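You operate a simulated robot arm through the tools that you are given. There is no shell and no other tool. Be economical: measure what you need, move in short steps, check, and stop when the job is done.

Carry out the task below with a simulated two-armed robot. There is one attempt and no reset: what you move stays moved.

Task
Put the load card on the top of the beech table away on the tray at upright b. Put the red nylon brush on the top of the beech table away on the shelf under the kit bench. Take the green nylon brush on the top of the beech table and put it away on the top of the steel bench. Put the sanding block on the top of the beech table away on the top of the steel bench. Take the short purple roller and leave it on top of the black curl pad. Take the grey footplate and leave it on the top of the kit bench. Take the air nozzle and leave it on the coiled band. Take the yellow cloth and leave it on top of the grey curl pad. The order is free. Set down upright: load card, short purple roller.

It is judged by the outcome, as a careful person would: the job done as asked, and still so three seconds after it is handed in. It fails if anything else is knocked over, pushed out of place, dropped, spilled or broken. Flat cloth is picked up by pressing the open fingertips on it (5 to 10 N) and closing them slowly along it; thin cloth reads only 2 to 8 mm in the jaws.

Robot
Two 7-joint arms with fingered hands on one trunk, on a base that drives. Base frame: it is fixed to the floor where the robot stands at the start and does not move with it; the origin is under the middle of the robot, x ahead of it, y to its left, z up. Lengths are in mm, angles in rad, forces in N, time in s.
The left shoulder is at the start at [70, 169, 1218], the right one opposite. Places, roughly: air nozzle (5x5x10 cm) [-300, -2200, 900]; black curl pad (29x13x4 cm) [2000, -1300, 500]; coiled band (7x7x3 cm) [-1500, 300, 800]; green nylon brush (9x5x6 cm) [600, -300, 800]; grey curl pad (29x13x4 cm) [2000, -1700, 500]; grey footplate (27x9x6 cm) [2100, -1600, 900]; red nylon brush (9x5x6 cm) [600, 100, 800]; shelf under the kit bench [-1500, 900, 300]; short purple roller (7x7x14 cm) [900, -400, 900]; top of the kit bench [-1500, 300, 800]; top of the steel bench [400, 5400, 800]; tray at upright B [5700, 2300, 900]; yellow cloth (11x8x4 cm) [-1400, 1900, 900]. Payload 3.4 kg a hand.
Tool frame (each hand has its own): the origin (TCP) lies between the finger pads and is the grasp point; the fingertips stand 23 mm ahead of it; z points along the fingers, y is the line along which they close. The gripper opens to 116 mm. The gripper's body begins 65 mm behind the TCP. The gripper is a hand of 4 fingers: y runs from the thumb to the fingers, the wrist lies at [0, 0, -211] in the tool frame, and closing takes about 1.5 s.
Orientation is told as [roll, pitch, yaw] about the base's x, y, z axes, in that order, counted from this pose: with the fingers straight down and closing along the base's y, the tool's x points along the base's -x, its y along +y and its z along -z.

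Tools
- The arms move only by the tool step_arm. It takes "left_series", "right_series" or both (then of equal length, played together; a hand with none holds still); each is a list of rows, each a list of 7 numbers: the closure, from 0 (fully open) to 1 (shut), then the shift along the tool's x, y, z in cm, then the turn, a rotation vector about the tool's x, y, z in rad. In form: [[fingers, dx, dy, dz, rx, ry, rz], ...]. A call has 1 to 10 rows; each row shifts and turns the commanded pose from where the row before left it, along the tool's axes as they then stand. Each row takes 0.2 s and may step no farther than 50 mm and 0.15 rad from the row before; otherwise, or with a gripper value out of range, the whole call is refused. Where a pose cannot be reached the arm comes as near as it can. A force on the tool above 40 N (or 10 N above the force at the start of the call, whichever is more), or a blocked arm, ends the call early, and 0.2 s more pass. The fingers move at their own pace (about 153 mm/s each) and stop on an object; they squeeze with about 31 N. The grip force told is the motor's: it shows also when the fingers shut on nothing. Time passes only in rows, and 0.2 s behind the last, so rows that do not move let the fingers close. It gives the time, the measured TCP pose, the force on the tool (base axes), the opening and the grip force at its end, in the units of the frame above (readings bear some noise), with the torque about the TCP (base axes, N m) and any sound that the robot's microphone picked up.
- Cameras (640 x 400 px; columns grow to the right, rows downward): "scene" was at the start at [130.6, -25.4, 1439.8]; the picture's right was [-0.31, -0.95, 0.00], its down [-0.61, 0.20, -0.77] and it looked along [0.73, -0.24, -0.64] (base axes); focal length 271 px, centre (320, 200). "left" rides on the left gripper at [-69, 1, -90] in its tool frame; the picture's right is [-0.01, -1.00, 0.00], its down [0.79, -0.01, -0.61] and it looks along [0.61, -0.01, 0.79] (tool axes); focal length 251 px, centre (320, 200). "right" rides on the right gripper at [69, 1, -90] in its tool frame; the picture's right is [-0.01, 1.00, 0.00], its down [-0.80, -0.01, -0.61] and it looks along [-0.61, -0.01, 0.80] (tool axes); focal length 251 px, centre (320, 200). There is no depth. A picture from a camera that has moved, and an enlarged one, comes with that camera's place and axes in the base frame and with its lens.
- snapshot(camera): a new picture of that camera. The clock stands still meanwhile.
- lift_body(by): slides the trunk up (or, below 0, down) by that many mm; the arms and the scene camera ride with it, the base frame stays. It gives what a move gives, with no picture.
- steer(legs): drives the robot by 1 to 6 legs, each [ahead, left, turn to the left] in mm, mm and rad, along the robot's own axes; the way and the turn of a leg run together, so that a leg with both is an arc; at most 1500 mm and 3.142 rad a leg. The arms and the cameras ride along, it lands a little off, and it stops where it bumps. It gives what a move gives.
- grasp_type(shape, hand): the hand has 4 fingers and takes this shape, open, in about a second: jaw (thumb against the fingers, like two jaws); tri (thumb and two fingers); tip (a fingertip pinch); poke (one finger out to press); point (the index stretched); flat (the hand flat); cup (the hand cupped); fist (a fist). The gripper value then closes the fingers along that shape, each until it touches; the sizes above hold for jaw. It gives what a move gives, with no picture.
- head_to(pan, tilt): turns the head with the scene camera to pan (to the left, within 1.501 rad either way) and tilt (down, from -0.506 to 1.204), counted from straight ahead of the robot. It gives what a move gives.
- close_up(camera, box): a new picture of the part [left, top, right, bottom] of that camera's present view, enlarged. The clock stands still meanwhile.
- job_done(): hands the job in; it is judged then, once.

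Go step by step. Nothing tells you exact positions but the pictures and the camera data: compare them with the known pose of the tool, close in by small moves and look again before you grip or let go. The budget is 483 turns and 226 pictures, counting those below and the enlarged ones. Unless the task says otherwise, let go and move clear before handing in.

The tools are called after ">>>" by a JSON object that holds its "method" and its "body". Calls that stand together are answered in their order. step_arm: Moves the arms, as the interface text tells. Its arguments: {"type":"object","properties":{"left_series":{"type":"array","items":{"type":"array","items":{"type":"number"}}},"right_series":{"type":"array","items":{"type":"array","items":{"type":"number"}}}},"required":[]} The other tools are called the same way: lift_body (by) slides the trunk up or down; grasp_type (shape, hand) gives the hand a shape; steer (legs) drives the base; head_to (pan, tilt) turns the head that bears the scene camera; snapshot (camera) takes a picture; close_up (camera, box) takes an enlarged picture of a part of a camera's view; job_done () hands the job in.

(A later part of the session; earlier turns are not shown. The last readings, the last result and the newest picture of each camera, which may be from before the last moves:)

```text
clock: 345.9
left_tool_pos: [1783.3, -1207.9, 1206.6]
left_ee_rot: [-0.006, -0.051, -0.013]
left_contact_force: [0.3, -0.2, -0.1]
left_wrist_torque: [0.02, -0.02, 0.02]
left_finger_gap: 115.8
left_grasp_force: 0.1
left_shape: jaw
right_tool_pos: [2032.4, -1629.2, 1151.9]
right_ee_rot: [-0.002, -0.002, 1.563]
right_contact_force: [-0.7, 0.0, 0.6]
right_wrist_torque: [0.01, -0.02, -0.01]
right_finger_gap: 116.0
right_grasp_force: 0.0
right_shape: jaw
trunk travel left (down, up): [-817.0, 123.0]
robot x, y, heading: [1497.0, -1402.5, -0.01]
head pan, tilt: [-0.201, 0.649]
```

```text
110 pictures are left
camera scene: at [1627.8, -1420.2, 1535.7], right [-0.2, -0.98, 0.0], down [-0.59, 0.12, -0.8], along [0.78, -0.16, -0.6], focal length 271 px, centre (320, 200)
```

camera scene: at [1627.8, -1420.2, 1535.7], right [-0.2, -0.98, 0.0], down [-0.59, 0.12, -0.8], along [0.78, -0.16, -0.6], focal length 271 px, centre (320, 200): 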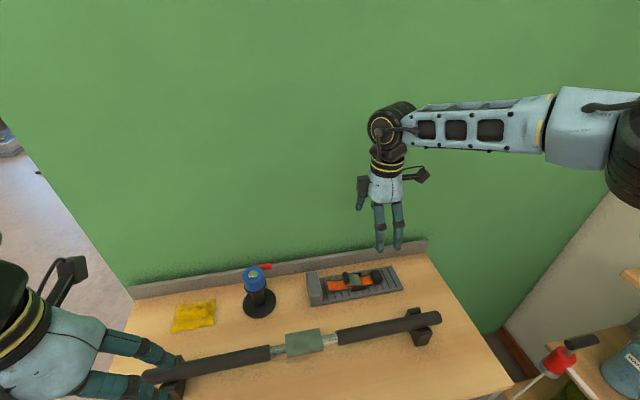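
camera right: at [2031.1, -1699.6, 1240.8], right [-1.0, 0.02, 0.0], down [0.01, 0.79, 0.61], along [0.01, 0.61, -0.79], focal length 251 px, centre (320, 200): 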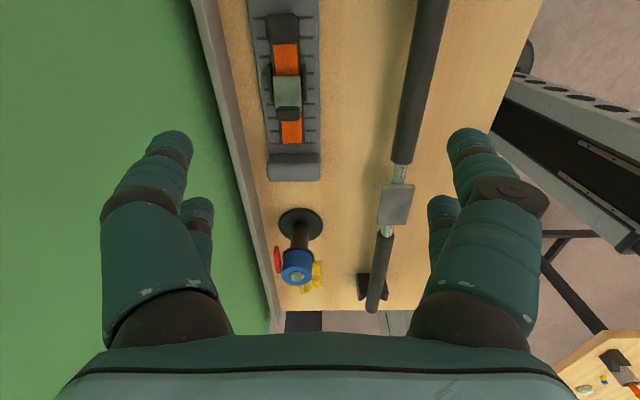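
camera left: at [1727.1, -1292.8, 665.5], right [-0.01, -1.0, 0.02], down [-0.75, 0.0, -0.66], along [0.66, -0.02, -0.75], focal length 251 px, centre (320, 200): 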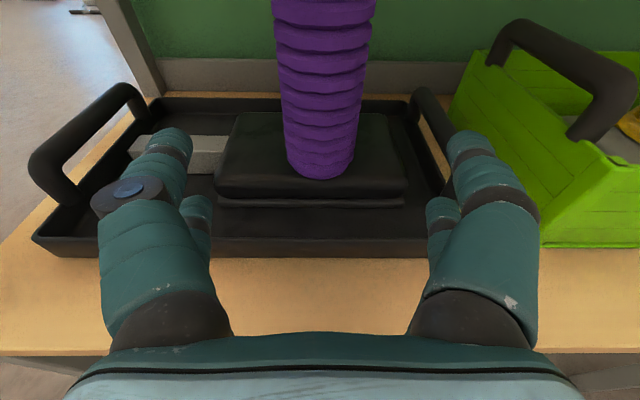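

>>> {"method": "step_arm", "body": {"right_series": [[0, 0, -2, 0, 0, 0, 0], [0, 0, -1.9, 0, 0, 0, 0], [0, 0, 0, 0, 0, 0, 0]]}}

>>> {"method": "lift_body", "body": {"by": -140}}

>>> {"method": "step_arm", "body": {"right_series": [[0.05, 0, 0, 2, 0, 0, 0], [0.05, 0, 0, 3, 0, 0, 0], [0.05, 0, 0, 0, 0, 0, 0]]}}

>>> {"method": "snapshot", "body": {"camera": "right"}}

```text
clock: 346.7
left_tool_pos: [1783.4, -1209.3, 1204.6]
left_ee_rot: [-0.006, -0.051, -0.014]
left_contact_force: [0.4, 0.7, 0.0]
left_wrist_torque: [0.0, 0.01, 0.0]
left_finger_gap: 116.2
left_grasp_force: 0.0
left_shape: jaw
right_tool_pos: [2064.9, -1633.0, 1152.6]
right_ee_rot: [-0.003, -0.002, 1.565]
right_contact_force: [0.4, 0.4, 0.3]
right_wrist_torque: [0.0, -0.02, 0.02]
right_finger_gap: 116.1
right_grasp_force: 0.0
right_shape: jaw
right hand out of reach, approached as far as the arm can: row 2
trunk travel left (down, up): [-817.0, 123.0]
robot x, y, heading: [1498.1, -1404.1, -0.003]
head pan, tilt: [-0.201, 0.649]
```

```text
clock: 348.4
left_tool_pos: [1783.9, -1208.5, 1065.2]
left_ee_rot: [-0.006, -0.048, -0.013]
left_contact_force: [-0.2, 0.2, 0.3]
left_wrist_torque: [0.02, 0.0, -0.01]
left_finger_gap: 115.9
left_grasp_force: 0.1
left_shape: jaw
right_tool_pos: [2064.7, -1634.7, 1012.0]
right_ee_rot: [-0.002, -0.003, 1.565]
right_contact_force: [0.2, 0.1, 0.0]
right_wrist_torque: [0.0, 0.01, 0.0]
right_finger_gap: 116.1
right_grasp_force: 0.0
right_shape: jaw
trunk travel left (down, up): [-677.0, 263.0]
robot x, y, heading: [1496.2, -1402.1, -0.004]
head pan, tilt: [-0.201, 0.649]
```

```text
clock: 349.2
left_tool_pos: [1784.9, -1209.6, 1064.4]
left_ee_rot: [-0.008, -0.049, -0.016]
left_contact_force: [0.1, -0.8, 0.0]
left_wrist_torque: [0.0, 0.02, 0.02]
left_finger_gap: 116.0
left_grasp_force: 0.1
left_shape: jaw
right_tool_pos: [2056.0, -1638.5, 963.4]
right_ee_rot: [-0.003, -0.002, 1.564]
right_contact_force: [0.4, -1.2, 0.0]
right_wrist_torque: [0.02, 0.0, 0.01]
right_finger_gap: 110.4
right_grasp_force: 0.1
right_shape: jaw
right hand out of reach, approached as far as the arm can: row 2
trunk travel left (down, up): [-677.0, 263.0]
robot x, y, heading: [1497.7, -1401.4, -0.007]
head pan, tilt: [-0.201, 0.649]
```

```text
109 pictures are left
camera right: at [2055.4, -1708.2, 1053.1], right [-1.0, 0.02, 0.0], down [0.01, 0.79, 0.61], along [0.01, 0.61, -0.79], focal length 251 px, centre (320, 200)
```

right: 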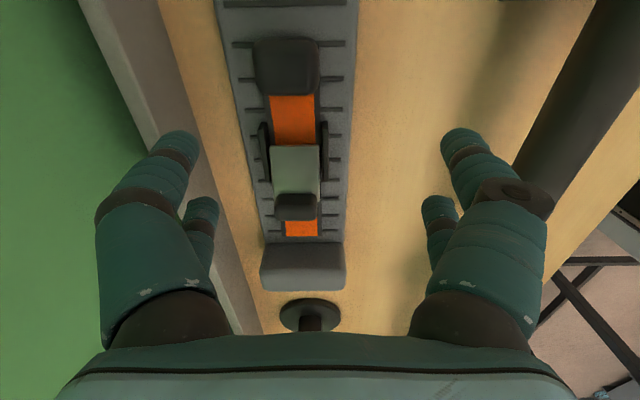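

>>> {"method": "step_arm", "body": {"left_series": [[0, 0, 0, -4, 0, 0, 0], [0, 0, 0, -4, 0, 0, 0], [0, 0, 0, -4, 0, 0, 0]]}}

>>> {"method": "steer", "body": {"legs": [[25, 15, 0.006]]}}

>>> {"method": "lift_body", "body": {"by": -60}}

>>> {"method": "snapshot", "body": {"camera": "right"}}

```text
clock: 350.0
left_tool_pos: [1777.9, -1208.0, 1184.9]
left_ee_rot: [-0.008, -0.049, -0.014]
left_contact_force: [-0.1, 0.1, -0.5]
left_wrist_torque: [0.01, 0.01, 0.0]
left_finger_gap: 115.8
left_grasp_force: 0.1
left_shape: jaw
right_tool_pos: [2056.6, -1638.9, 964.5]
right_ee_rot: [-0.003, -0.003, 1.562]
right_contact_force: [-0.7, 0.7, -0.5]
right_wrist_torque: [-0.03, -0.02, 0.04]
right_finger_gap: 110.1
right_grasp_force: 0.1
right_shape: jaw
trunk travel left (down, up): [-677.0, 263.0]
robot x, y, heading: [1495.1, -1405.0, -0.003]
head pan, tilt: [-0.201, 0.649]
```

```text
clock: 350.8
left_tool_pos: [1797.3, -1192.9, 1186.0]
left_ee_rot: [-0.006, -0.053, -0.006]
left_contact_force: [-0.3, 0.7, -0.3]
left_wrist_torque: [-0.01, -0.01, -0.01]
left_finger_gap: 116.0
left_grasp_force: 0.0
left_shape: jaw
right_tool_pos: [2081.2, -1623.6, 965.7]
right_ee_rot: [-0.005, -0.006, 1.57]
right_contact_force: [-0.9, 0.1, -0.4]
right_wrist_torque: [0.02, -0.04, 0.0]
right_finger_gap: 110.1
right_grasp_force: 0.1
right_shape: jaw
trunk travel left (down, up): [-677.0, 263.0]
robot x, y, heading: [1516.7, -1393.4, 0.005]
head pan, tilt: [-0.201, 0.649]
```

```text
clock: 351.8
left_tool_pos: [1800.3, -1190.8, 1124.6]
left_ee_rot: [-0.008, -0.051, -0.008]
left_contact_force: [-0.1, 0.7, 0.2]
left_wrist_torque: [0.01, -0.01, -0.02]
left_finger_gap: 116.0
left_grasp_force: 0.0
left_shape: jaw
right_tool_pos: [2082.6, -1620.2, 904.7]
right_ee_rot: [-0.003, -0.004, 1.571]
right_contact_force: [-0.2, 0.6, -0.5]
right_wrist_torque: [-0.03, -0.01, 0.01]
right_finger_gap: 110.1
right_grasp_force: 0.0
right_shape: jaw
trunk travel left (down, up): [-617.0, 323.0]
robot x, y, heading: [1516.1, -1385.7, 0.005]
head pan, tilt: [-0.201, 0.649]
```

```text
108 pictures are left
camera right: at [2081.5, -1690.5, 993.4], right [-1.0, 0.01, 0.0], down [0.01, 0.79, 0.61], along [0.01, 0.61, -0.79], focal length 251 px, centre (320, 200)
```

right: 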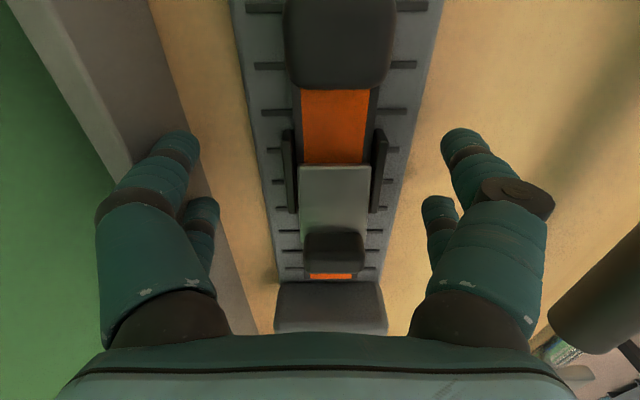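

>>> {"method": "step_arm", "body": {"right_series": [[0.2, 0, 0.6, 0, 0, 0, 0], [0.2, 0, 0, 0, 0, 0, 0], [0.2, 0, 0, 1, 0, 0, 0], [0.2, 0, 0, 0.6, 0, 0, 0], [0.2, 0, 0, 0, 0, 0, 0]]}}

>>> {"method": "snapshot", "body": {"camera": "right"}}

```text
clock: 353.0
left_tool_pos: [1801.2, -1190.9, 1123.6]
left_ee_rot: [-0.007, -0.049, -0.007]
left_contact_force: [-0.5, -0.7, 0.3]
left_wrist_torque: [0.0, -0.01, 0.02]
left_finger_gap: 116.0
left_grasp_force: 0.1
left_shape: jaw
right_tool_pos: [2077.4, -1620.6, 887.3]
right_ee_rot: [-0.004, -0.003, 1.569]
right_contact_force: [0.4, 0.1, -0.3]
right_wrist_torque: [-0.02, -0.01, -0.01]
right_finger_gap: 93.0
right_grasp_force: 0.0
right_shape: jaw
trunk travel left (down, up): [-617.0, 323.0]
robot x, y, heading: [1521.5, -1388.8, 0.003]
head pan, tilt: [-0.201, 0.649]
```

```text
107 pictures are left
camera right: at [2075.7, -1690.2, 976.8], right [-1.0, 0.01, 0.0], down [0.01, 0.79, 0.61], along [0.01, 0.61, -0.79], focal length 251 px, centre (320, 200)
```

right: 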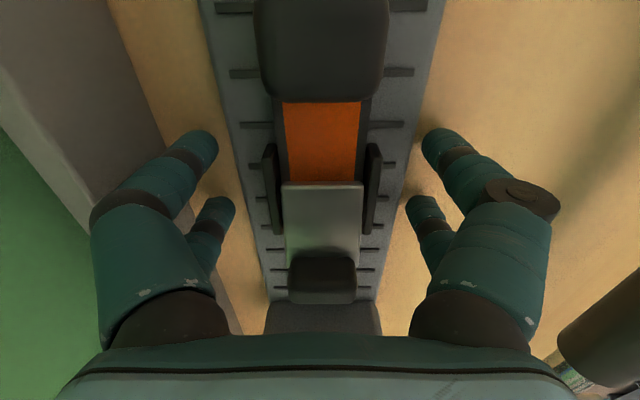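

>>> {"method": "step_arm", "body": {"right_series": [[0.2, 0, 0, 0.3, 0, 0, 0], [0.4, 0, 0, 0, 0, 0, 0], [0.6, 0, 0, 0, 0, 0, 0], [0.8, 0, 0, 0, 0, 0, 0], [1, 0, 0, 0, 0, 0, 0], [1, 0, 0, 0, 0, 0, 0]]}}

>>> {"method": "step_arm", "body": {"right_series": [[1, 0, 0, -1, 0, 0, 0], [1, 0, 0, -2, 0, 0, 0], [1, 0, 0, -3, 0, 0, 0], [1, 0, 0, -3, 0, 0, 0], [1, 0, 0, -3, 0, 0, 0], [1, 0, 0, 0, 0, 0, 0]]}}

>>> {"method": "snapshot", "body": {"camera": "right"}}

>>> {"method": "snapshot", "body": {"camera": "scene"}}

```text
clock: 354.4
left_tool_pos: [1799.8, -1190.2, 1123.9]
left_ee_rot: [-0.008, -0.051, -0.007]
left_contact_force: [0.1, 0.2, 0.8]
left_wrist_torque: [-0.02, 0.01, -0.01]
left_finger_gap: 115.8
left_grasp_force: 0.0
left_shape: jaw
right_tool_pos: [2077.3, -1620.7, 884.8]
right_ee_rot: [-0.002, -0.003, 1.569]
right_contact_force: [-0.5, 0.7, 0.1]
right_wrist_torque: [-0.03, 0.01, 0.0]
right_finger_gap: 77.7
right_grasp_force: 31.0
right_shape: jaw
trunk travel left (down, up): [-617.0, 323.0]
robot x, y, heading: [1524.8, -1391.9, 0.002]
head pan, tilt: [-0.201, 0.649]
```

```text
clock: 355.8
left_tool_pos: [1802.0, -1191.1, 1123.1]
left_ee_rot: [-0.007, -0.05, -0.007]
left_contact_force: [-0.6, 0.4, -0.3]
left_wrist_torque: [0.0, -0.01, 0.0]
left_finger_gap: 115.8
left_grasp_force: 0.0
left_shape: jaw
right_tool_pos: [2078.1, -1620.0, 1005.5]
right_ee_rot: [-0.002, -0.002, 1.569]
right_contact_force: [0.3, -0.5, -3.4]
right_wrist_torque: [-0.1, -0.02, -0.03]
right_finger_gap: 77.6
right_grasp_force: 30.4
right_shape: jaw
trunk travel left (down, up): [-617.0, 323.0]
robot x, y, heading: [1523.3, -1388.7, -0.002]
head pan, tilt: [-0.201, 0.649]
```

```text
106 pictures are left
camera right: at [2076.6, -1690.8, 1094.2], right [-1.0, 0.01, 0.0], down [0.01, 0.79, 0.61], along [0.01, 0.61, -0.79], focal length 251 px, centre (320, 200)
```

right: 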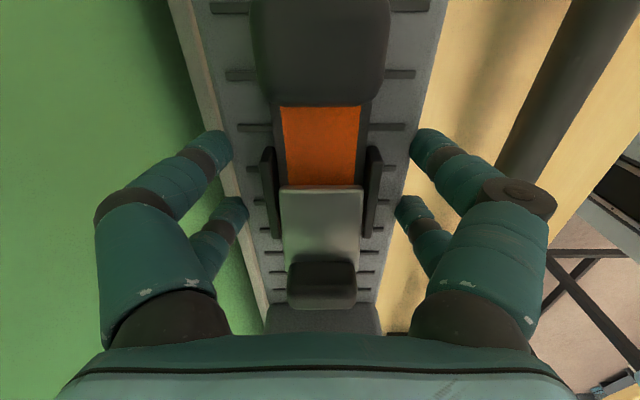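

```text
105 pictures are left
camera scene: at [1655.9, -1404.8, 1335.3], right [-0.2, -0.98, 0.0], down [-0.59, 0.12, -0.8], along [0.78, -0.16, -0.61], focal length 271 px, centre (320, 200)
```

scene: 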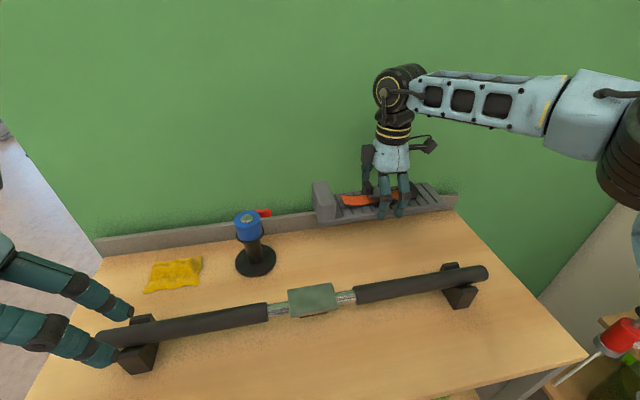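

The footplate is held securely. I'm raising it, backing out, and driving to the air-nozzle counter.

>>> {"method": "lift_body", "body": {"by": 200}}

>>> {"method": "steer", "body": {"legs": [[-500, 0, 0]]}}

>>> {"method": "step_arm", "body": {"right_series": [[1, 0, 4, 0, 0, 0, 0], [1, 0, 4, 0, 0, 0, 0], [1, 0, 4, 0, 0, 0, 0], [1, 0, 4, 0, 0, 0, 0], [1, 0, 4, 0, 0, 0, 0]]}}

>>> {"method": "steer", "body": {"legs": [[-1460, 0, 0], [0, 0, -1.57]]}}

>>> {"method": "head_to", "body": {"pan": 0, "tilt": 0.6}}

>>> {"method": "snapshot", "body": {"camera": "scene"}}

```text
clock: 358.0
left_tool_pos: [1801.3, -1191.8, 1323.5]
left_ee_rot: [-0.008, -0.049, -0.006]
left_contact_force: [0.1, -0.1, 0.6]
left_wrist_torque: [-0.04, -0.01, 0.04]
left_finger_gap: 115.9
left_grasp_force: 0.1
left_shape: jaw
right_tool_pos: [2078.4, -1621.1, 1204.5]
right_ee_rot: [-0.002, -0.003, 1.569]
right_contact_force: [-0.3, 0.1, -4.4]
right_wrist_torque: [-0.12, -0.02, 0.02]
right_finger_gap: 77.5
right_grasp_force: 31.2
right_shape: jaw
trunk travel left (down, up): [-817.0, 123.0]
robot x, y, heading: [1521.7, -1388.9, 0.002]
head pan, tilt: [-0.201, 0.649]
```

```text
clock: 360.9
left_tool_pos: [1301.1, -1193.1, 1323.4]
left_ee_rot: [-0.007, -0.046, -0.009]
left_contact_force: [1.0, 0.4, -0.2]
left_wrist_torque: [0.02, 0.02, 0.01]
left_finger_gap: 115.9
left_grasp_force: 0.2
left_shape: jaw
right_tool_pos: [1577.9, -1622.0, 1204.0]
right_ee_rot: [-0.001, -0.002, 1.567]
right_contact_force: [0.7, 0.0, -3.0]
right_wrist_torque: [-0.1, -0.01, 0.02]
right_finger_gap: 77.7
right_grasp_force: 30.6
right_shape: jaw
trunk travel left (down, up): [-817.0, 123.0]
robot x, y, heading: [1016.2, -1391.7, 0.001]
head pan, tilt: [-0.201, 0.649]
```

```text
clock: 362.1
left_tool_pos: [1296.8, -1192.9, 1324.2]
left_ee_rot: [-0.006, -0.05, -0.008]
left_contact_force: [0.1, -0.9, 0.3]
left_wrist_torque: [0.0, -0.02, -0.04]
left_finger_gap: 116.0
left_grasp_force: 0.1
left_shape: jaw
right_tool_pos: [1373.1, -1622.4, 1204.0]
right_ee_rot: [-0.005, -0.003, 1.568]
right_contact_force: [-1.0, -0.4, -3.2]
right_wrist_torque: [-0.09, 0.0, 0.0]
right_finger_gap: 77.4
right_grasp_force: 31.1
right_shape: jaw
trunk travel left (down, up): [-817.0, 123.0]
robot x, y, heading: [1018.1, -1391.5, -0.0]
head pan, tilt: [-0.201, 0.649]
```

```text
clock: 373.2
left_tool_pos: [-241.2, -1673.8, 1323.5]
left_ee_rot: [-0.007, -0.046, -1.583]
left_contact_force: [-0.4, -0.3, 0.0]
left_wrist_torque: [-0.02, 0.02, 0.0]
left_finger_gap: 116.0
left_grasp_force: 0.0
left_shape: jaw
right_tool_pos: [-671.3, -1748.1, 1204.4]
right_ee_rot: [0.0, -0.005, -0.008]
right_contact_force: [-1.0, -0.4, -3.1]
right_wrist_torque: [0.02, 0.11, 0.01]
right_finger_gap: 77.4
right_grasp_force: 31.7
right_shape: jaw
trunk travel left (down, up): [-817.0, 123.0]
robot x, y, heading: [-439.1, -1389.2, -1.575]
head pan, tilt: [-0.201, 0.649]
```

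```text
clock: 373.9
left_tool_pos: [-241.4, -1675.1, 1324.0]
left_ee_rot: [-0.006, -0.051, -1.585]
left_contact_force: [-0.5, 0.4, -1.1]
left_wrist_torque: [-0.06, -0.02, -0.01]
left_finger_gap: 115.9
left_grasp_force: 0.1
left_shape: jaw
right_tool_pos: [-671.5, -1747.5, 1203.5]
right_ee_rot: [-0.002, -0.003, -0.009]
right_contact_force: [-0.8, 0.7, -3.3]
right_wrist_torque: [0.03, 0.11, 0.02]
right_finger_gap: 77.3
right_grasp_force: 31.1
right_shape: jaw
trunk travel left (down, up): [-817.0, 123.0]
robot x, y, heading: [-440.0, -1391.4, -1.577]
head pan, tilt: [0.0, 0.6]
```

```text
104 pictures are left
camera scene: at [-438.9, -1530.2, 1539.7], right [-1.0, 0.0, 0.0], down [0.0, 0.57, -0.82], along [0.0, -0.82, -0.57], focal length 271 px, centre (320, 200)
```

scene: 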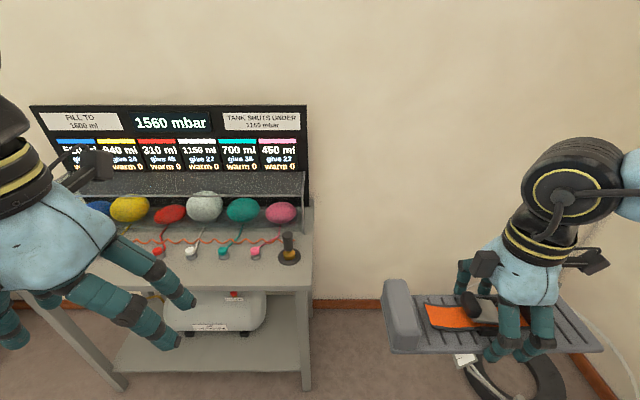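

>>> {"method": "close_up", "body": {"camera": "scene", "box": [120, 190, 330, 310]}}

```text
3.05 times, centred on (225, 250) of scene
camera zoom: at [-438.9, -1530.2, 1539.7], right [-1.0, 0.0, 0.0], down [0.0, 0.57, -0.82], along [0.0, -0.82, -0.57], focal length 826 px, centre (610, 48)
```

zoom: 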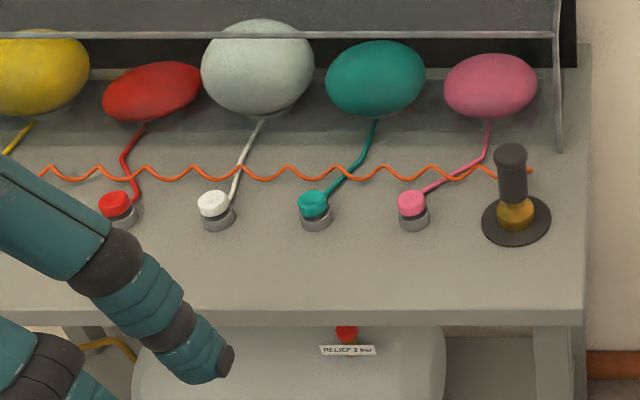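

The air nozzle stands in a black disc stand at about (-333, -2181). I'm turning the left hand so its camera faces outward, then approaching.

>>> {"method": "step_arm", "body": {"left_series": [[0, 0, 0, 0, 0, 0, 0.15], [0, 0, 0, 0, 0, 0, 0.15], [0, 0, 0, 0, 0, 0, 0.15], [0, 0, 0, 0, 0, 0, 0.15], [0, 0, 0, 0, 0, 0, 0.15], [0, 0, 0, 0, 0, 0, 0.15], [0, 0, 0, 0, 0, 0, 0.15], [0, 0, 0, 0, 0, 0, 0.15], [0, 0, 0, 0, 0, 0, 0.15], [0, 0, 0, 0, 0, 0, 0.15]]}}

>>> {"method": "steer", "body": {"legs": [[0, -92, 0], [200, 0, 0]]}}

>>> {"method": "step_arm", "body": {"left_series": [[0, 0, 4, 1, 0, 0, 0.07], [0, 0, 4, 1, 0, 0, 0], [0, 0, 4, 1, 0, 0, 0], [0, 0, 4, 1, 0, 0, 0], [0, 0, 4, 1, 0, 0, 0], [0, 0, 4, 1, 0, 0, 0], [0, 0, 0, 0, 0, 0, 0]]}}

>>> {"method": "snapshot", "body": {"camera": "left"}}

>>> {"method": "snapshot", "body": {"camera": "scene"}}

```text
clock: 376.1
left_tool_pos: [-241.0, -1674.9, 1322.3]
left_ee_rot: [0.047, -0.01, -3.088]
left_contact_force: [0.1, 0.8, 1.1]
left_wrist_torque: [-0.02, 0.01, 0.03]
left_finger_gap: 116.0
left_grasp_force: 0.0
left_shape: jaw
right_tool_pos: [-670.3, -1747.8, 1203.2]
right_ee_rot: [-0.002, -0.004, -0.007]
right_contact_force: [-0.5, 0.2, -2.5]
right_wrist_torque: [0.0, 0.1, -0.01]
right_finger_gap: 77.5
right_grasp_force: 30.5
right_shape: jaw
trunk travel left (down, up): [-817.0, 123.0]
robot x, y, heading: [-437.7, -1391.9, -1.573]
head pan, tilt: [0.0, 0.6]
```

```text
clock: 378.4
left_tool_pos: [-332.5, -1869.4, 1326.0]
left_ee_rot: [0.053, -0.013, -3.083]
left_contact_force: [0.3, -0.5, 0.1]
left_wrist_torque: [-0.04, 0.0, 0.02]
left_finger_gap: 116.2
left_grasp_force: 0.1
left_shape: jaw
right_tool_pos: [-763.0, -1945.0, 1204.5]
right_ee_rot: [-0.004, -0.001, -0.009]
right_contact_force: [0.6, 0.3, -3.1]
right_wrist_torque: [-0.05, 0.07, 0.0]
right_finger_gap: 77.0
right_grasp_force: 31.0
right_shape: jaw
trunk travel left (down, up): [-817.0, 123.0]
robot x, y, heading: [-530.5, -1590.2, -1.572]
head pan, tilt: [0.0, 0.6]
```

```text
clock: 380.0
left_tool_pos: [-335.6, -2116.8, 1275.7]
left_ee_rot: [0.048, -0.007, 3.13]
left_contact_force: [0.2, -0.1, 0.2]
left_wrist_torque: [-0.02, 0.0, -0.05]
left_finger_gap: 115.8
left_grasp_force: 0.0
left_shape: jaw
right_tool_pos: [-762.9, -1947.3, 1203.9]
right_ee_rot: [-0.002, -0.004, -0.006]
right_contact_force: [0.2, 0.0, -3.0]
right_wrist_torque: [0.0, 0.12, 0.02]
right_finger_gap: 77.2
right_grasp_force: 30.9
right_shape: jaw
trunk travel left (down, up): [-817.0, 123.0]
robot x, y, heading: [-526.7, -1592.6, -1.572]
head pan, tilt: [0.0, 0.6]
```

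```text
102 pictures are left
camera left: at [-403.9, -2111.7, 1367.9], right [0.0, 1.0, -0.05], down [0.8, 0.03, 0.6], along [0.6, -0.04, -0.8], focal length 251 px, centre (320, 200)
```

left: 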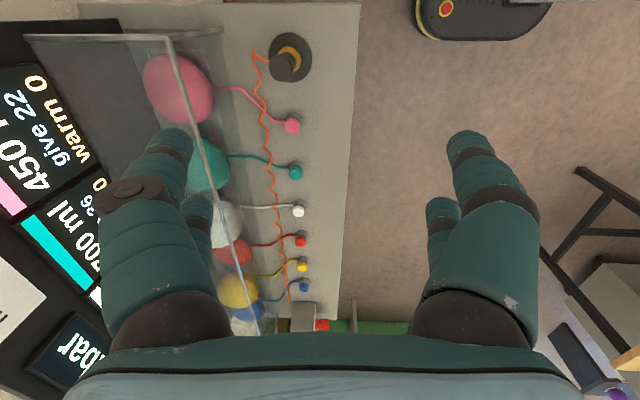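

```text
101 pictures are left
camera scene: at [-531.3, -1729.4, 1539.7], right [-1.0, 0.0, 0.0], down [0.0, 0.57, -0.82], along [0.0, -0.82, -0.57], focal length 271 px, centre (320, 200)
```

scene: 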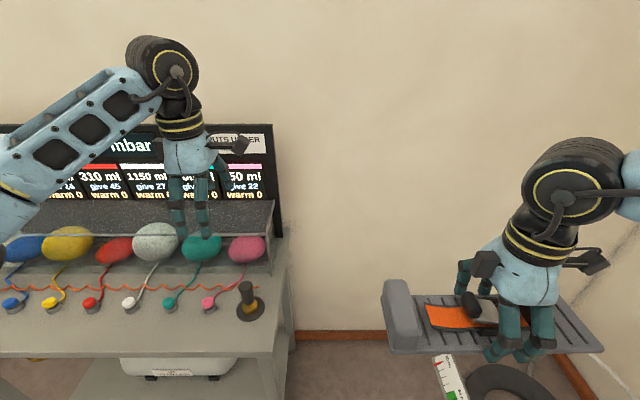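

Triangulated: nozzle at (-334, -2190), stand disc z≈827, nozzle top ≈940. I'm moving over it and lowering.

>>> {"method": "step_arm", "body": {"left_series": [[0.3, 0, 3.7, 0, -0.05, 0, 0], [0.3, 0, 3.6, 0, 0, 0, 0], [0.3, 0, 0, 0, 0, 0, 0]]}}

>>> {"method": "lift_body", "body": {"by": -230}}

>>> {"method": "snapshot", "body": {"camera": "left"}}

>>> {"method": "snapshot", "body": {"camera": "scene"}}

```text
clock: 380.8
left_tool_pos: [-334.4, -2188.6, 1281.8]
left_ee_rot: [0.101, -0.007, 3.13]
left_contact_force: [-0.4, -0.4, 0.0]
left_wrist_torque: [-0.03, -0.03, 0.03]
left_finger_gap: 81.5
left_grasp_force: 0.1
left_shape: jaw
right_tool_pos: [-763.3, -1946.8, 1203.4]
right_ee_rot: [-0.005, -0.002, -0.008]
right_contact_force: [-0.9, 1.1, -3.8]
right_wrist_torque: [0.01, 0.08, 0.02]
right_finger_gap: 77.3
right_grasp_force: 31.4
right_shape: jaw
trunk travel left (down, up): [-817.0, 123.0]
robot x, y, heading: [-528.6, -1593.3, -1.573]
head pan, tilt: [0.0, 0.6]
```

```text
clock: 383.2
left_tool_pos: [-335.0, -2189.7, 1050.5]
left_ee_rot: [0.1, -0.007, 3.13]
left_contact_force: [0.8, -0.1, -0.8]
left_wrist_torque: [-0.05, 0.02, -0.01]
left_finger_gap: 81.7
left_grasp_force: 0.1
left_shape: jaw
right_tool_pos: [-764.6, -1947.4, 973.4]
right_ee_rot: [-0.003, -0.003, -0.007]
right_contact_force: [-0.2, -0.7, -3.7]
right_wrist_torque: [-0.02, 0.1, -0.03]
right_finger_gap: 77.3
right_grasp_force: 31.3
right_shape: jaw
trunk travel left (down, up): [-587.0, 353.0]
robot x, y, heading: [-528.8, -1593.7, -1.577]
head pan, tilt: [0.0, 0.6]
```

```text
100 pictures are left
camera left: at [-403.7, -2180.1, 1142.4], right [0.0, 1.0, -0.1], down [0.8, 0.06, 0.6], along [0.6, -0.08, -0.8], focal length 251 px, centre (320, 200)
```

left: 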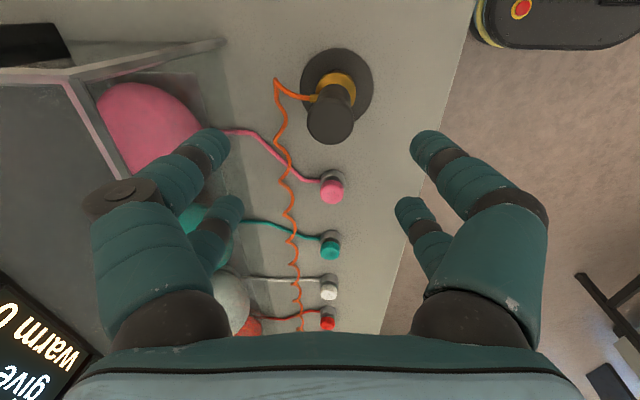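

```text
99 pictures are left
camera scene: at [-531.3, -1729.7, 1309.7], right [-1.0, 0.0, 0.0], down [0.0, 0.57, -0.82], along [0.0, -0.82, -0.57], focal length 271 px, centre (320, 200)
```

scene: 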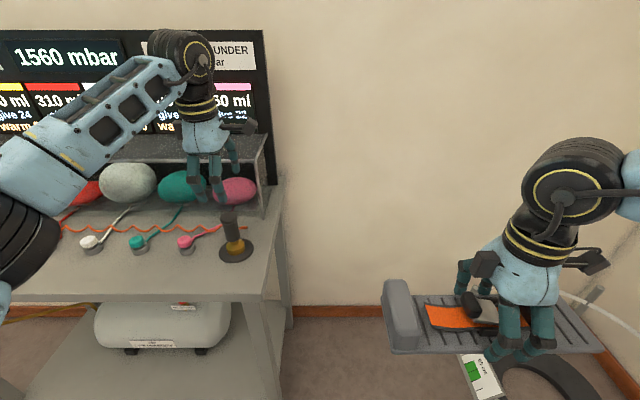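

>>> {"method": "step_arm", "body": {"left_series": [[0.3, 0, 0, 0, 0.1, 0, 0], [0.3, 0, 0.2, 4, 0, 0, 0], [0.3, 0, 0, 4, 0, 0, 0], [0.3, 0, 0, 0, 0, 0, 0]]}}

>>> {"method": "snapshot", "body": {"camera": "left"}}

```text
clock: 384.2
left_tool_pos: [-337.0, -2190.8, 969.4]
left_ee_rot: [0.0, -0.006, 3.128]
left_contact_force: [1.5, 0.1, -0.4]
left_wrist_torque: [0.04, -0.01, 0.0]
left_finger_gap: 82.1
left_grasp_force: 0.1
left_shape: jaw
right_tool_pos: [-763.9, -1947.1, 973.4]
right_ee_rot: [0.0, -0.004, -0.007]
right_contact_force: [-0.3, 1.0, -3.9]
right_wrist_torque: [0.03, 0.13, 0.02]
right_finger_gap: 77.4
right_grasp_force: 31.1
right_shape: jaw
trunk travel left (down, up): [-587.0, 353.0]
robot x, y, heading: [-524.9, -1591.8, -1.568]
head pan, tilt: [0.0, 0.6]
```

```text
98 pictures are left
camera left: at [-405.1, -2190.5, 1062.2], right [0.0, 1.0, 0.0], down [0.8, 0.0, 0.6], along [0.6, 0.0, -0.8], focal length 251 px, centre (320, 200)
```

left: 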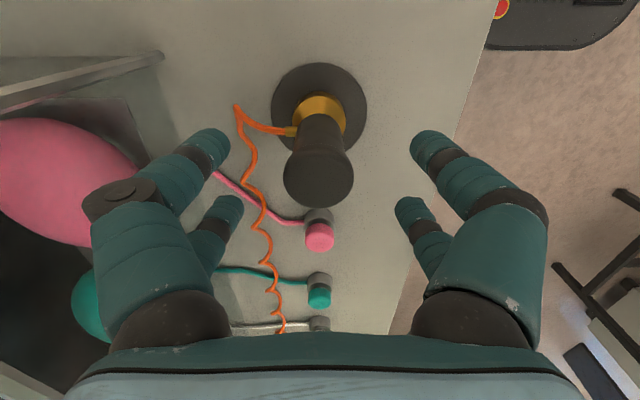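

>>> {"method": "step_arm", "body": {"left_series": [[0.3, 0, 0, 3, 0, 0, 0], [0.3, 0, 0, 2.8, 0, 0, 0], [0.5, 0, 0, 0, 0, 0, 0], [0.7, 0, 0, 0, 0, 0, 0], [0.9, 0, 0, 0, 0, 0, 0], [1, 0, 0, 0, 0, 0, 0], [1, 0, 0, 0, 0, 0, 0]]}}

>>> {"method": "snapshot", "body": {"camera": "left"}}

```text
clock: 385.8
left_tool_pos: [-335.8, -2192.5, 911.4]
left_ee_rot: [-0.003, -0.006, 3.128]
left_contact_force: [0.2, -0.3, -0.4]
left_wrist_torque: [0.0, -0.03, -0.04]
left_finger_gap: 2.2
left_grasp_force: 30.9
left_shape: jaw
right_tool_pos: [-764.1, -1947.7, 973.2]
right_ee_rot: [-0.003, -0.004, -0.008]
right_contact_force: [0.4, 0.6, -3.3]
right_wrist_torque: [-0.01, 0.09, 0.03]
right_finger_gap: 77.2
right_grasp_force: 31.2
right_shape: jaw
trunk travel left (down, up): [-587.0, 353.0]
robot x, y, heading: [-528.8, -1592.8, -1.571]
head pan, tilt: [0.0, 0.6]
```

```text
97 pictures are left
camera left: at [-404.8, -2191.9, 1003.9], right [0.0, 1.0, 0.0], down [0.8, 0.0, 0.6], along [0.6, 0.0, -0.8], focal length 251 px, centre (320, 200)
```

left: 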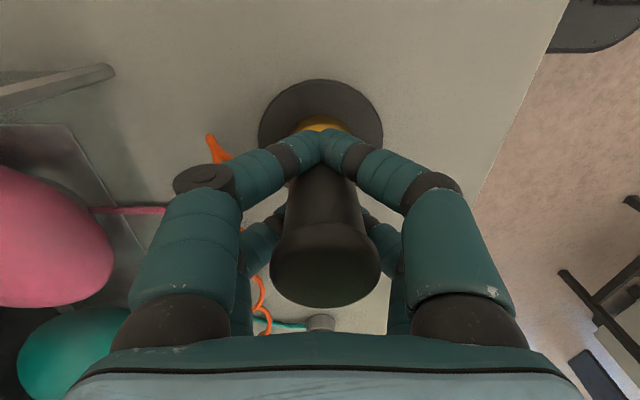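

The front finger pair closed past it and the rear pair seems to grip the neck. I'll re-centre with +x shift for a sounder hold.

>>> {"method": "step_arm", "body": {"left_series": [[0.6, 0, 0, 0, 0, 0, 0], [0.3, 0, 0, 0, 0, 0, 0], [0.3, 0, 0, 0, 0, 0, 0], [0.3, 1.4, 0, 0, 0, 0, 0], [0.3, 0, 0, 0, 0, 0, 0]]}}

>>> {"method": "snapshot", "body": {"camera": "left"}}

```text
clock: 387.0
left_tool_pos: [-322.4, -2191.5, 912.0]
left_ee_rot: [-0.001, -0.006, 3.128]
left_contact_force: [0.2, 0.1, 0.2]
left_wrist_torque: [0.01, 0.0, -0.02]
left_finger_gap: 81.0
left_grasp_force: 0.1
left_shape: jaw
right_tool_pos: [-764.7, -1947.8, 973.0]
right_ee_rot: [-0.001, -0.001, -0.007]
right_contact_force: [-0.1, 0.6, -3.6]
right_wrist_torque: [-0.01, 0.09, 0.0]
right_finger_gap: 77.5
right_grasp_force: 31.0
right_shape: jaw
trunk travel left (down, up): [-587.0, 353.0]
robot x, y, heading: [-530.2, -1591.8, -1.575]
head pan, tilt: [0.0, 0.6]
```

```text
96 pictures are left
camera left: at [-391.1, -2191.5, 1004.1], right [0.0, 1.0, 0.0], down [0.8, 0.0, 0.6], along [0.6, 0.0, -0.8], focal length 251 px, centre (320, 200)
```

left: 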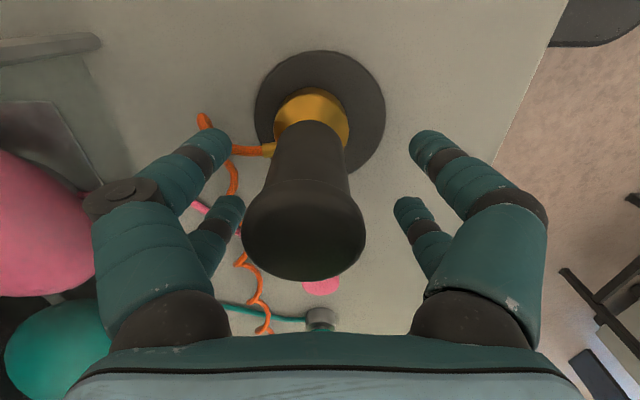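

>>> {"method": "step_arm", "body": {"left_series": [[0.5, 0, 0, 0, 0, 0, 0], [0.7, 0, 0, 0, 0, 0, 0], [0.9, 0, 0, 0, 0, 0, 0], [1, 0, 0, 0, 0, 0, 0], [1, 0, 0, 0, 0, 0, 0]]}}

>>> {"method": "snapshot", "body": {"camera": "left"}}

```text
clock: 388.2
left_tool_pos: [-323.0, -2191.6, 911.8]
left_ee_rot: [-0.002, -0.008, 3.129]
left_contact_force: [-2.3, -1.3, 0.2]
left_wrist_torque: [-0.02, 0.0, -0.01]
left_finger_gap: 10.5
left_grasp_force: 30.7
left_shape: jaw
right_tool_pos: [-764.0, -1947.5, 973.1]
right_ee_rot: [-0.001, -0.005, -0.007]
right_contact_force: [0.2, 0.4, -3.3]
right_wrist_torque: [0.0, 0.11, 0.02]
right_finger_gap: 77.3
right_grasp_force: 30.9
right_shape: jaw
trunk travel left (down, up): [-587.0, 353.0]
robot x, y, heading: [-532.3, -1594.2, -1.575]
head pan, tilt: [0.0, 0.6]
```

```text
95 pictures are left
camera left: at [-391.1, -2191.6, 1004.0], right [0.0, 1.0, 0.0], down [0.8, 0.0, 0.6], along [0.6, 0.0, -0.8], focal length 251 px, centre (320, 200)
```

left: 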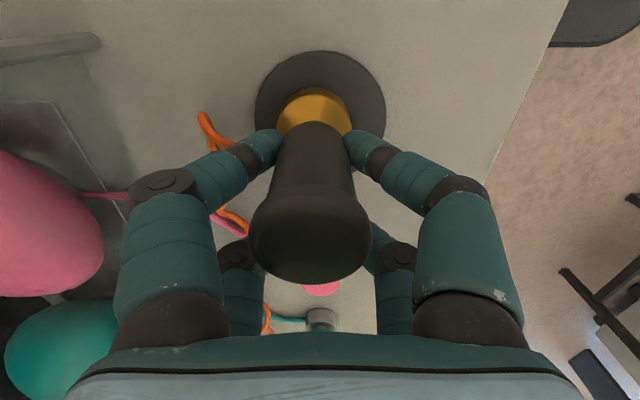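

Now it's held by both finger pairs. I'm lifting slowly and checking.

>>> {"method": "step_arm", "body": {"left_series": [[1, 0, 0, -0.7, 0, 0, 0], [1, 0, 0, -1, 0, 0, 0], [1, 0, 0, -2, 0, 0, 0], [1, 0, 0, -2, 0, 0, 0], [1, 0, 0, 0, 0, 0, 0]]}}

>>> {"method": "snapshot", "body": {"camera": "left"}}

>>> {"method": "close_up", "body": {"camera": "scene", "box": [130, 120, 310, 270]}}

```text
clock: 389.4
left_tool_pos: [-321.7, -2192.7, 969.0]
left_ee_rot: [0.0, -0.005, 3.128]
left_contact_force: [-1.2, 0.5, -2.9]
left_wrist_torque: [0.02, -0.02, -0.04]
left_finger_gap: 10.6
left_grasp_force: 31.4
left_shape: jaw
right_tool_pos: [-763.4, -1948.0, 972.8]
right_ee_rot: [-0.001, -0.003, -0.006]
right_contact_force: [-0.9, -0.5, -2.9]
right_wrist_torque: [0.0, 0.08, -0.01]
right_finger_gap: 77.4
right_grasp_force: 31.1
right_shape: jaw
trunk travel left (down, up): [-587.0, 353.0]
robot x, y, heading: [-524.1, -1587.9, -1.574]
head pan, tilt: [0.0, 0.6]
```

```text
94 pictures are left
camera left: at [-390.2, -2191.9, 1061.6], right [0.0, 1.0, 0.0], down [0.8, 0.0, 0.6], along [0.6, 0.0, -0.8], focal length 251 px, centre (320, 200)
```

left: 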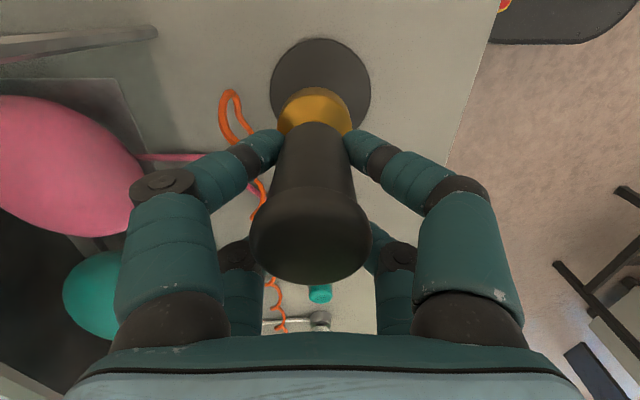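

```text
2.67 times, centred on (220, 195) of scene
camera zoom: at [-531.0, -1730.7, 1309.6], right [-1.0, 0.0, 0.0], down [0.0, 0.57, -0.82], along [0.0, -0.82, -0.57], focal length 723 px, centre (587, 213)
```

zoom: 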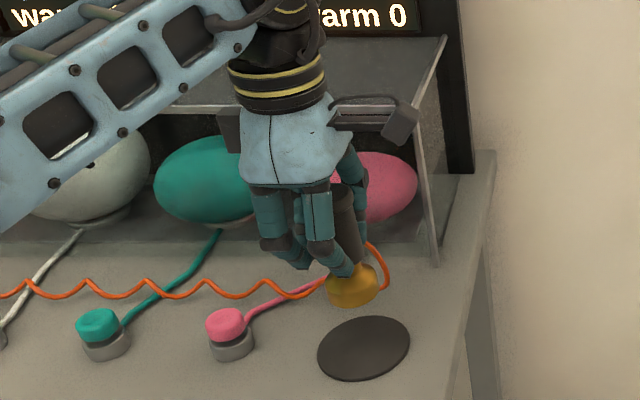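

The coiled orange hose seems attached to the nozzle. I'm lifting further to see whether force builds.

>>> {"method": "step_arm", "body": {"left_series": [[1, 0, 0, -3, 0, 0, 0], [1, 0, 0, -3, 0, 0, 0], [1, 0, 0, -3, 0, 0, 0], [1, 0, 0, -3, 0, 0, 0], [1, 0, 0, 0, 0, 0, 0]]}}

>>> {"method": "head_to", "body": {"pan": 0.5, "tilt": 0.6}}

>>> {"method": "snapshot", "body": {"camera": "scene"}}

```text
clock: 390.6
left_tool_pos: [-320.0, -2192.1, 1088.9]
left_ee_rot: [-0.002, -0.009, 3.129]
left_contact_force: [0.8, -0.3, -3.8]
left_wrist_torque: [0.0, -0.03, 0.02]
left_finger_gap: 10.5
left_grasp_force: 31.3
left_shape: jaw
right_tool_pos: [-762.8, -1948.5, 973.5]
right_ee_rot: [-0.003, -0.001, -0.007]
right_contact_force: [-0.4, -0.2, -3.7]
right_wrist_torque: [0.0, 0.09, 0.0]
right_finger_gap: 77.2
right_grasp_force: 31.1
right_shape: jaw
trunk travel left (down, up): [-587.0, 353.0]
robot x, y, heading: [-528.7, -1592.7, -1.574]
head pan, tilt: [0.0, 0.6]
```

```text
clock: 391.6
left_tool_pos: [-321.0, -2192.4, 1089.0]
left_ee_rot: [-0.002, -0.008, 3.128]
left_contact_force: [0.7, 0.4, -3.8]
left_wrist_torque: [-0.01, -0.03, 0.02]
left_finger_gap: 10.3
left_grasp_force: 30.7
left_shape: jaw
right_tool_pos: [-764.1, -1947.4, 973.9]
right_ee_rot: [-0.001, -0.002, -0.007]
right_contact_force: [-0.1, -0.6, -3.5]
right_wrist_torque: [-0.01, 0.1, 0.0]
right_finger_gap: 77.1
right_grasp_force: 31.0
right_shape: jaw
trunk travel left (down, up): [-587.0, 353.0]
robot x, y, heading: [-531.2, -1593.9, -1.572]
head pan, tilt: [0.499, 0.6]
```

```text
92 pictures are left
camera scene: at [-489.0, -1719.8, 1309.6], right [-0.88, -0.48, 0.0], down [-0.27, 0.5, -0.82], along [0.39, -0.72, -0.57], focal length 271 px, centre (320, 200)
```

scene: 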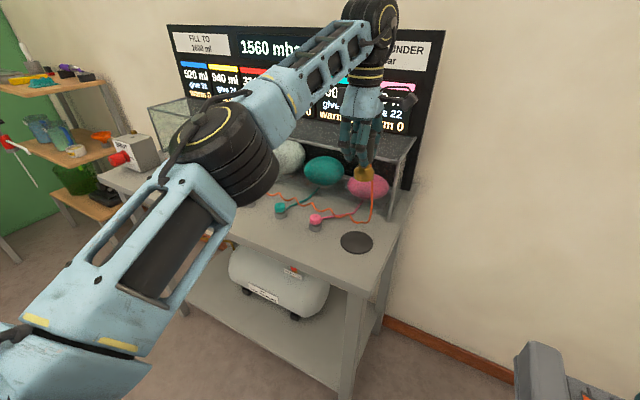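

>>> {"method": "lift_body", "body": {"by": 150}}

>>> {"method": "steer", "body": {"legs": [[-350, 0, 0]]}}

>>> {"method": "snapshot", "body": {"camera": "scene"}}

```text
clock: 393.3
left_tool_pos: [-320.7, -2192.5, 1239.5]
left_ee_rot: [-0.001, -0.006, 3.129]
left_contact_force: [0.5, -0.3, -3.6]
left_wrist_torque: [0.01, -0.11, -0.02]
left_finger_gap: 10.2
left_grasp_force: 31.0
left_shape: jaw
right_tool_pos: [-764.0, -1946.6, 1122.7]
right_ee_rot: [-0.001, -0.003, -0.008]
right_contact_force: [-0.3, -0.8, -4.6]
right_wrist_torque: [-0.02, 0.08, -0.02]
right_finger_gap: 77.7
right_grasp_force: 30.4
right_shape: jaw
trunk travel left (down, up): [-737.0, 203.0]
robot x, y, heading: [-527.3, -1590.7, -1.573]
head pan, tilt: [0.499, 0.6]
```

```text
clock: 395.6
left_tool_pos: [-319.4, -1841.4, 1236.5]
left_ee_rot: [-0.003, -0.007, 3.13]
left_contact_force: [0.4, 1.4, -3.2]
left_wrist_torque: [0.0, -0.05, -0.01]
left_finger_gap: 10.2
left_grasp_force: 30.5
left_shape: jaw
right_tool_pos: [-763.4, -1598.6, 1122.4]
right_ee_rot: [0.0, -0.002, -0.005]
right_contact_force: [-0.7, 0.2, -2.6]
right_wrist_torque: [-0.01, 0.12, 0.04]
right_finger_gap: 77.6
right_grasp_force: 30.7
right_shape: jaw
trunk travel left (down, up): [-737.0, 203.0]
robot x, y, heading: [-531.6, -1242.0, -1.572]
head pan, tilt: [0.499, 0.6]
```

```text
91 pictures are left
camera scene: at [-488.1, -1370.2, 1459.4], right [-0.88, -0.48, 0.0], down [-0.27, 0.5, -0.82], along [0.39, -0.72, -0.57], focal length 271 px, centre (320, 200)
```

scene: 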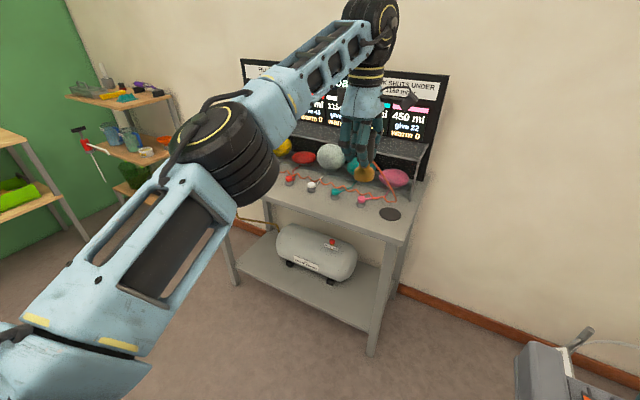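

>>> {"method": "close_up", "body": {"camera": "scene", "box": [270, 100, 450, 230]}}

```text
3.08 times, centred on (360, 165) of scene
camera zoom: at [-488.1, -1370.2, 1459.4], right [-0.88, -0.48, 0.0], down [-0.27, 0.5, -0.82], along [0.39, -0.72, -0.57], focal length 834 px, centre (197, 308)
```

zoom: 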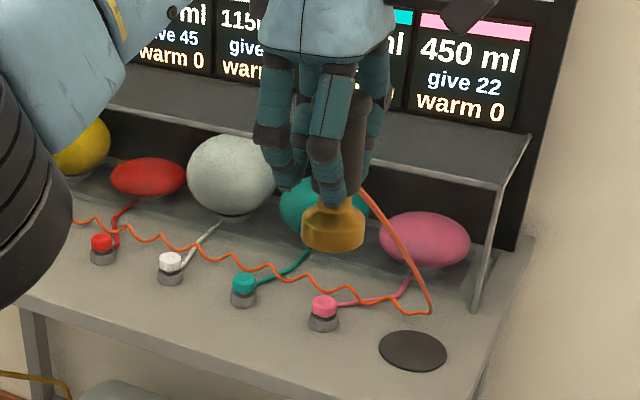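

The orange line just stretches from a fixed point with no added pull, so I'll carry on to the kit bench.

>>> {"method": "steer", "body": {"legs": [[-1500, 0, 0]]}}

>>> {"method": "steer", "body": {"legs": [[0, 0, -1.57]]}}

>>> {"method": "head_to", "body": {"pan": 0, "tilt": 0.7}}

>>> {"method": "snapshot", "body": {"camera": "scene"}}

```text
clock: 403.1
left_tool_pos: [-318.8, -330.5, 1238.1]
left_ee_rot: [-0.004, -0.008, -3.14]
left_contact_force: [0.5, -0.5, -3.5]
left_wrist_torque: [0.05, -0.03, 0.05]
left_finger_gap: 10.1
left_grasp_force: 30.7
left_shape: jaw
right_tool_pos: [-766.6, -92.7, 1122.3]
right_ee_rot: [-0.002, -0.004, 0.008]
right_contact_force: [-0.3, 0.4, -3.5]
right_wrist_torque: [-0.01, 0.1, -0.03]
right_finger_gap: 77.3
right_grasp_force: 30.8
right_shape: jaw
trunk travel left (down, up): [-737.0, 203.0]
robot x, y, heading: [-538.4, 270.4, -1.558]
head pan, tilt: [0.499, 0.6]
```

```text
clock: 407.3
left_tool_pos: [-1136.1, 51.4, 1238.9]
left_ee_rot: [0.0, -0.007, 1.566]
left_contact_force: [0.7, -0.9, -2.7]
left_wrist_torque: [-0.01, 0.0, -0.02]
left_finger_gap: 10.0
left_grasp_force: 30.7
left_shape: jaw
right_tool_pos: [-894.7, 496.8, 1122.7]
right_ee_rot: [-0.002, -0.002, -1.569]
right_contact_force: [1.3, 0.4, -3.3]
right_wrist_torque: [0.09, -0.02, -0.01]
right_finger_gap: 77.2
right_grasp_force: 31.5
right_shape: jaw
trunk travel left (down, up): [-737.0, 203.0]
robot x, y, heading: [-537.8, 266.5, -3.137]
head pan, tilt: [0.499, 0.6]
```

```text
clock: 408.2
left_tool_pos: [-1136.2, 53.1, 1238.7]
left_ee_rot: [-0.004, -0.009, 1.568]
left_contact_force: [0.6, -0.3, -3.3]
left_wrist_torque: [-0.06, -0.01, -0.02]
left_finger_gap: 9.9
left_grasp_force: 30.9
left_shape: jaw
right_tool_pos: [-894.5, 498.0, 1123.0]
right_ee_rot: [-0.001, -0.004, -1.571]
right_contact_force: [0.2, -0.5, -3.4]
right_wrist_torque: [0.11, -0.01, 0.0]
right_finger_gap: 77.2
right_grasp_force: 31.2
right_shape: jaw
trunk travel left (down, up): [-737.0, 203.0]
robot x, y, heading: [-536.2, 269.3, -3.136]
head pan, tilt: [0.0, 0.7]
```

```text
89 pictures are left
camera scene: at [-674.1, 266.6, 1451.0], right [-0.01, 1.0, 0.0], down [0.64, 0.0, -0.76], along [-0.76, -0.01, -0.64], focal length 271 px, centre (320, 200)
```

scene: 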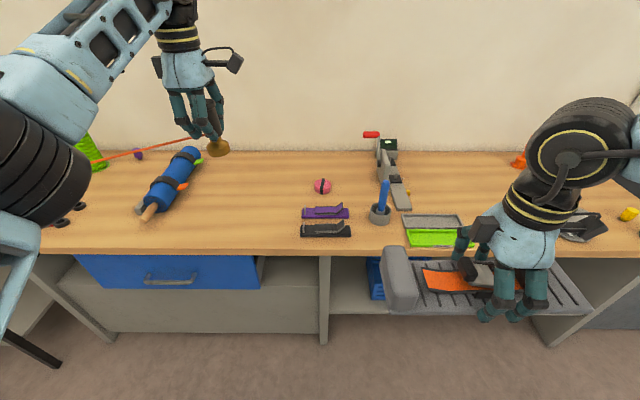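

>>> {"method": "close_up", "body": {"camera": "scene", "box": [250, 120, 450, 260]}}

```text
2.86 times, centred on (350, 190) of scene
camera zoom: at [-674.1, 266.6, 1451.0], right [-0.01, 1.0, 0.0], down [0.64, 0.0, -0.76], along [-0.76, -0.01, -0.64], focal length 774 px, centre (234, 229)
```

zoom: 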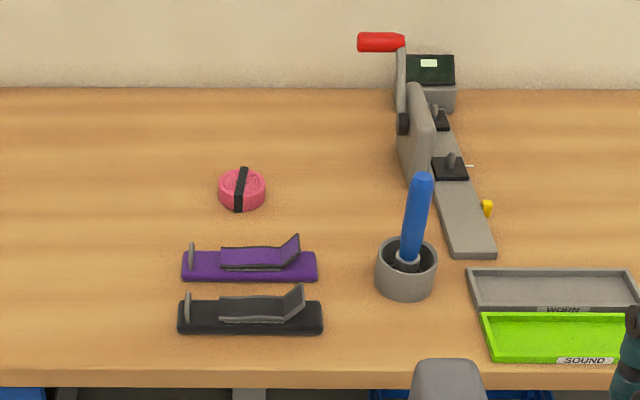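

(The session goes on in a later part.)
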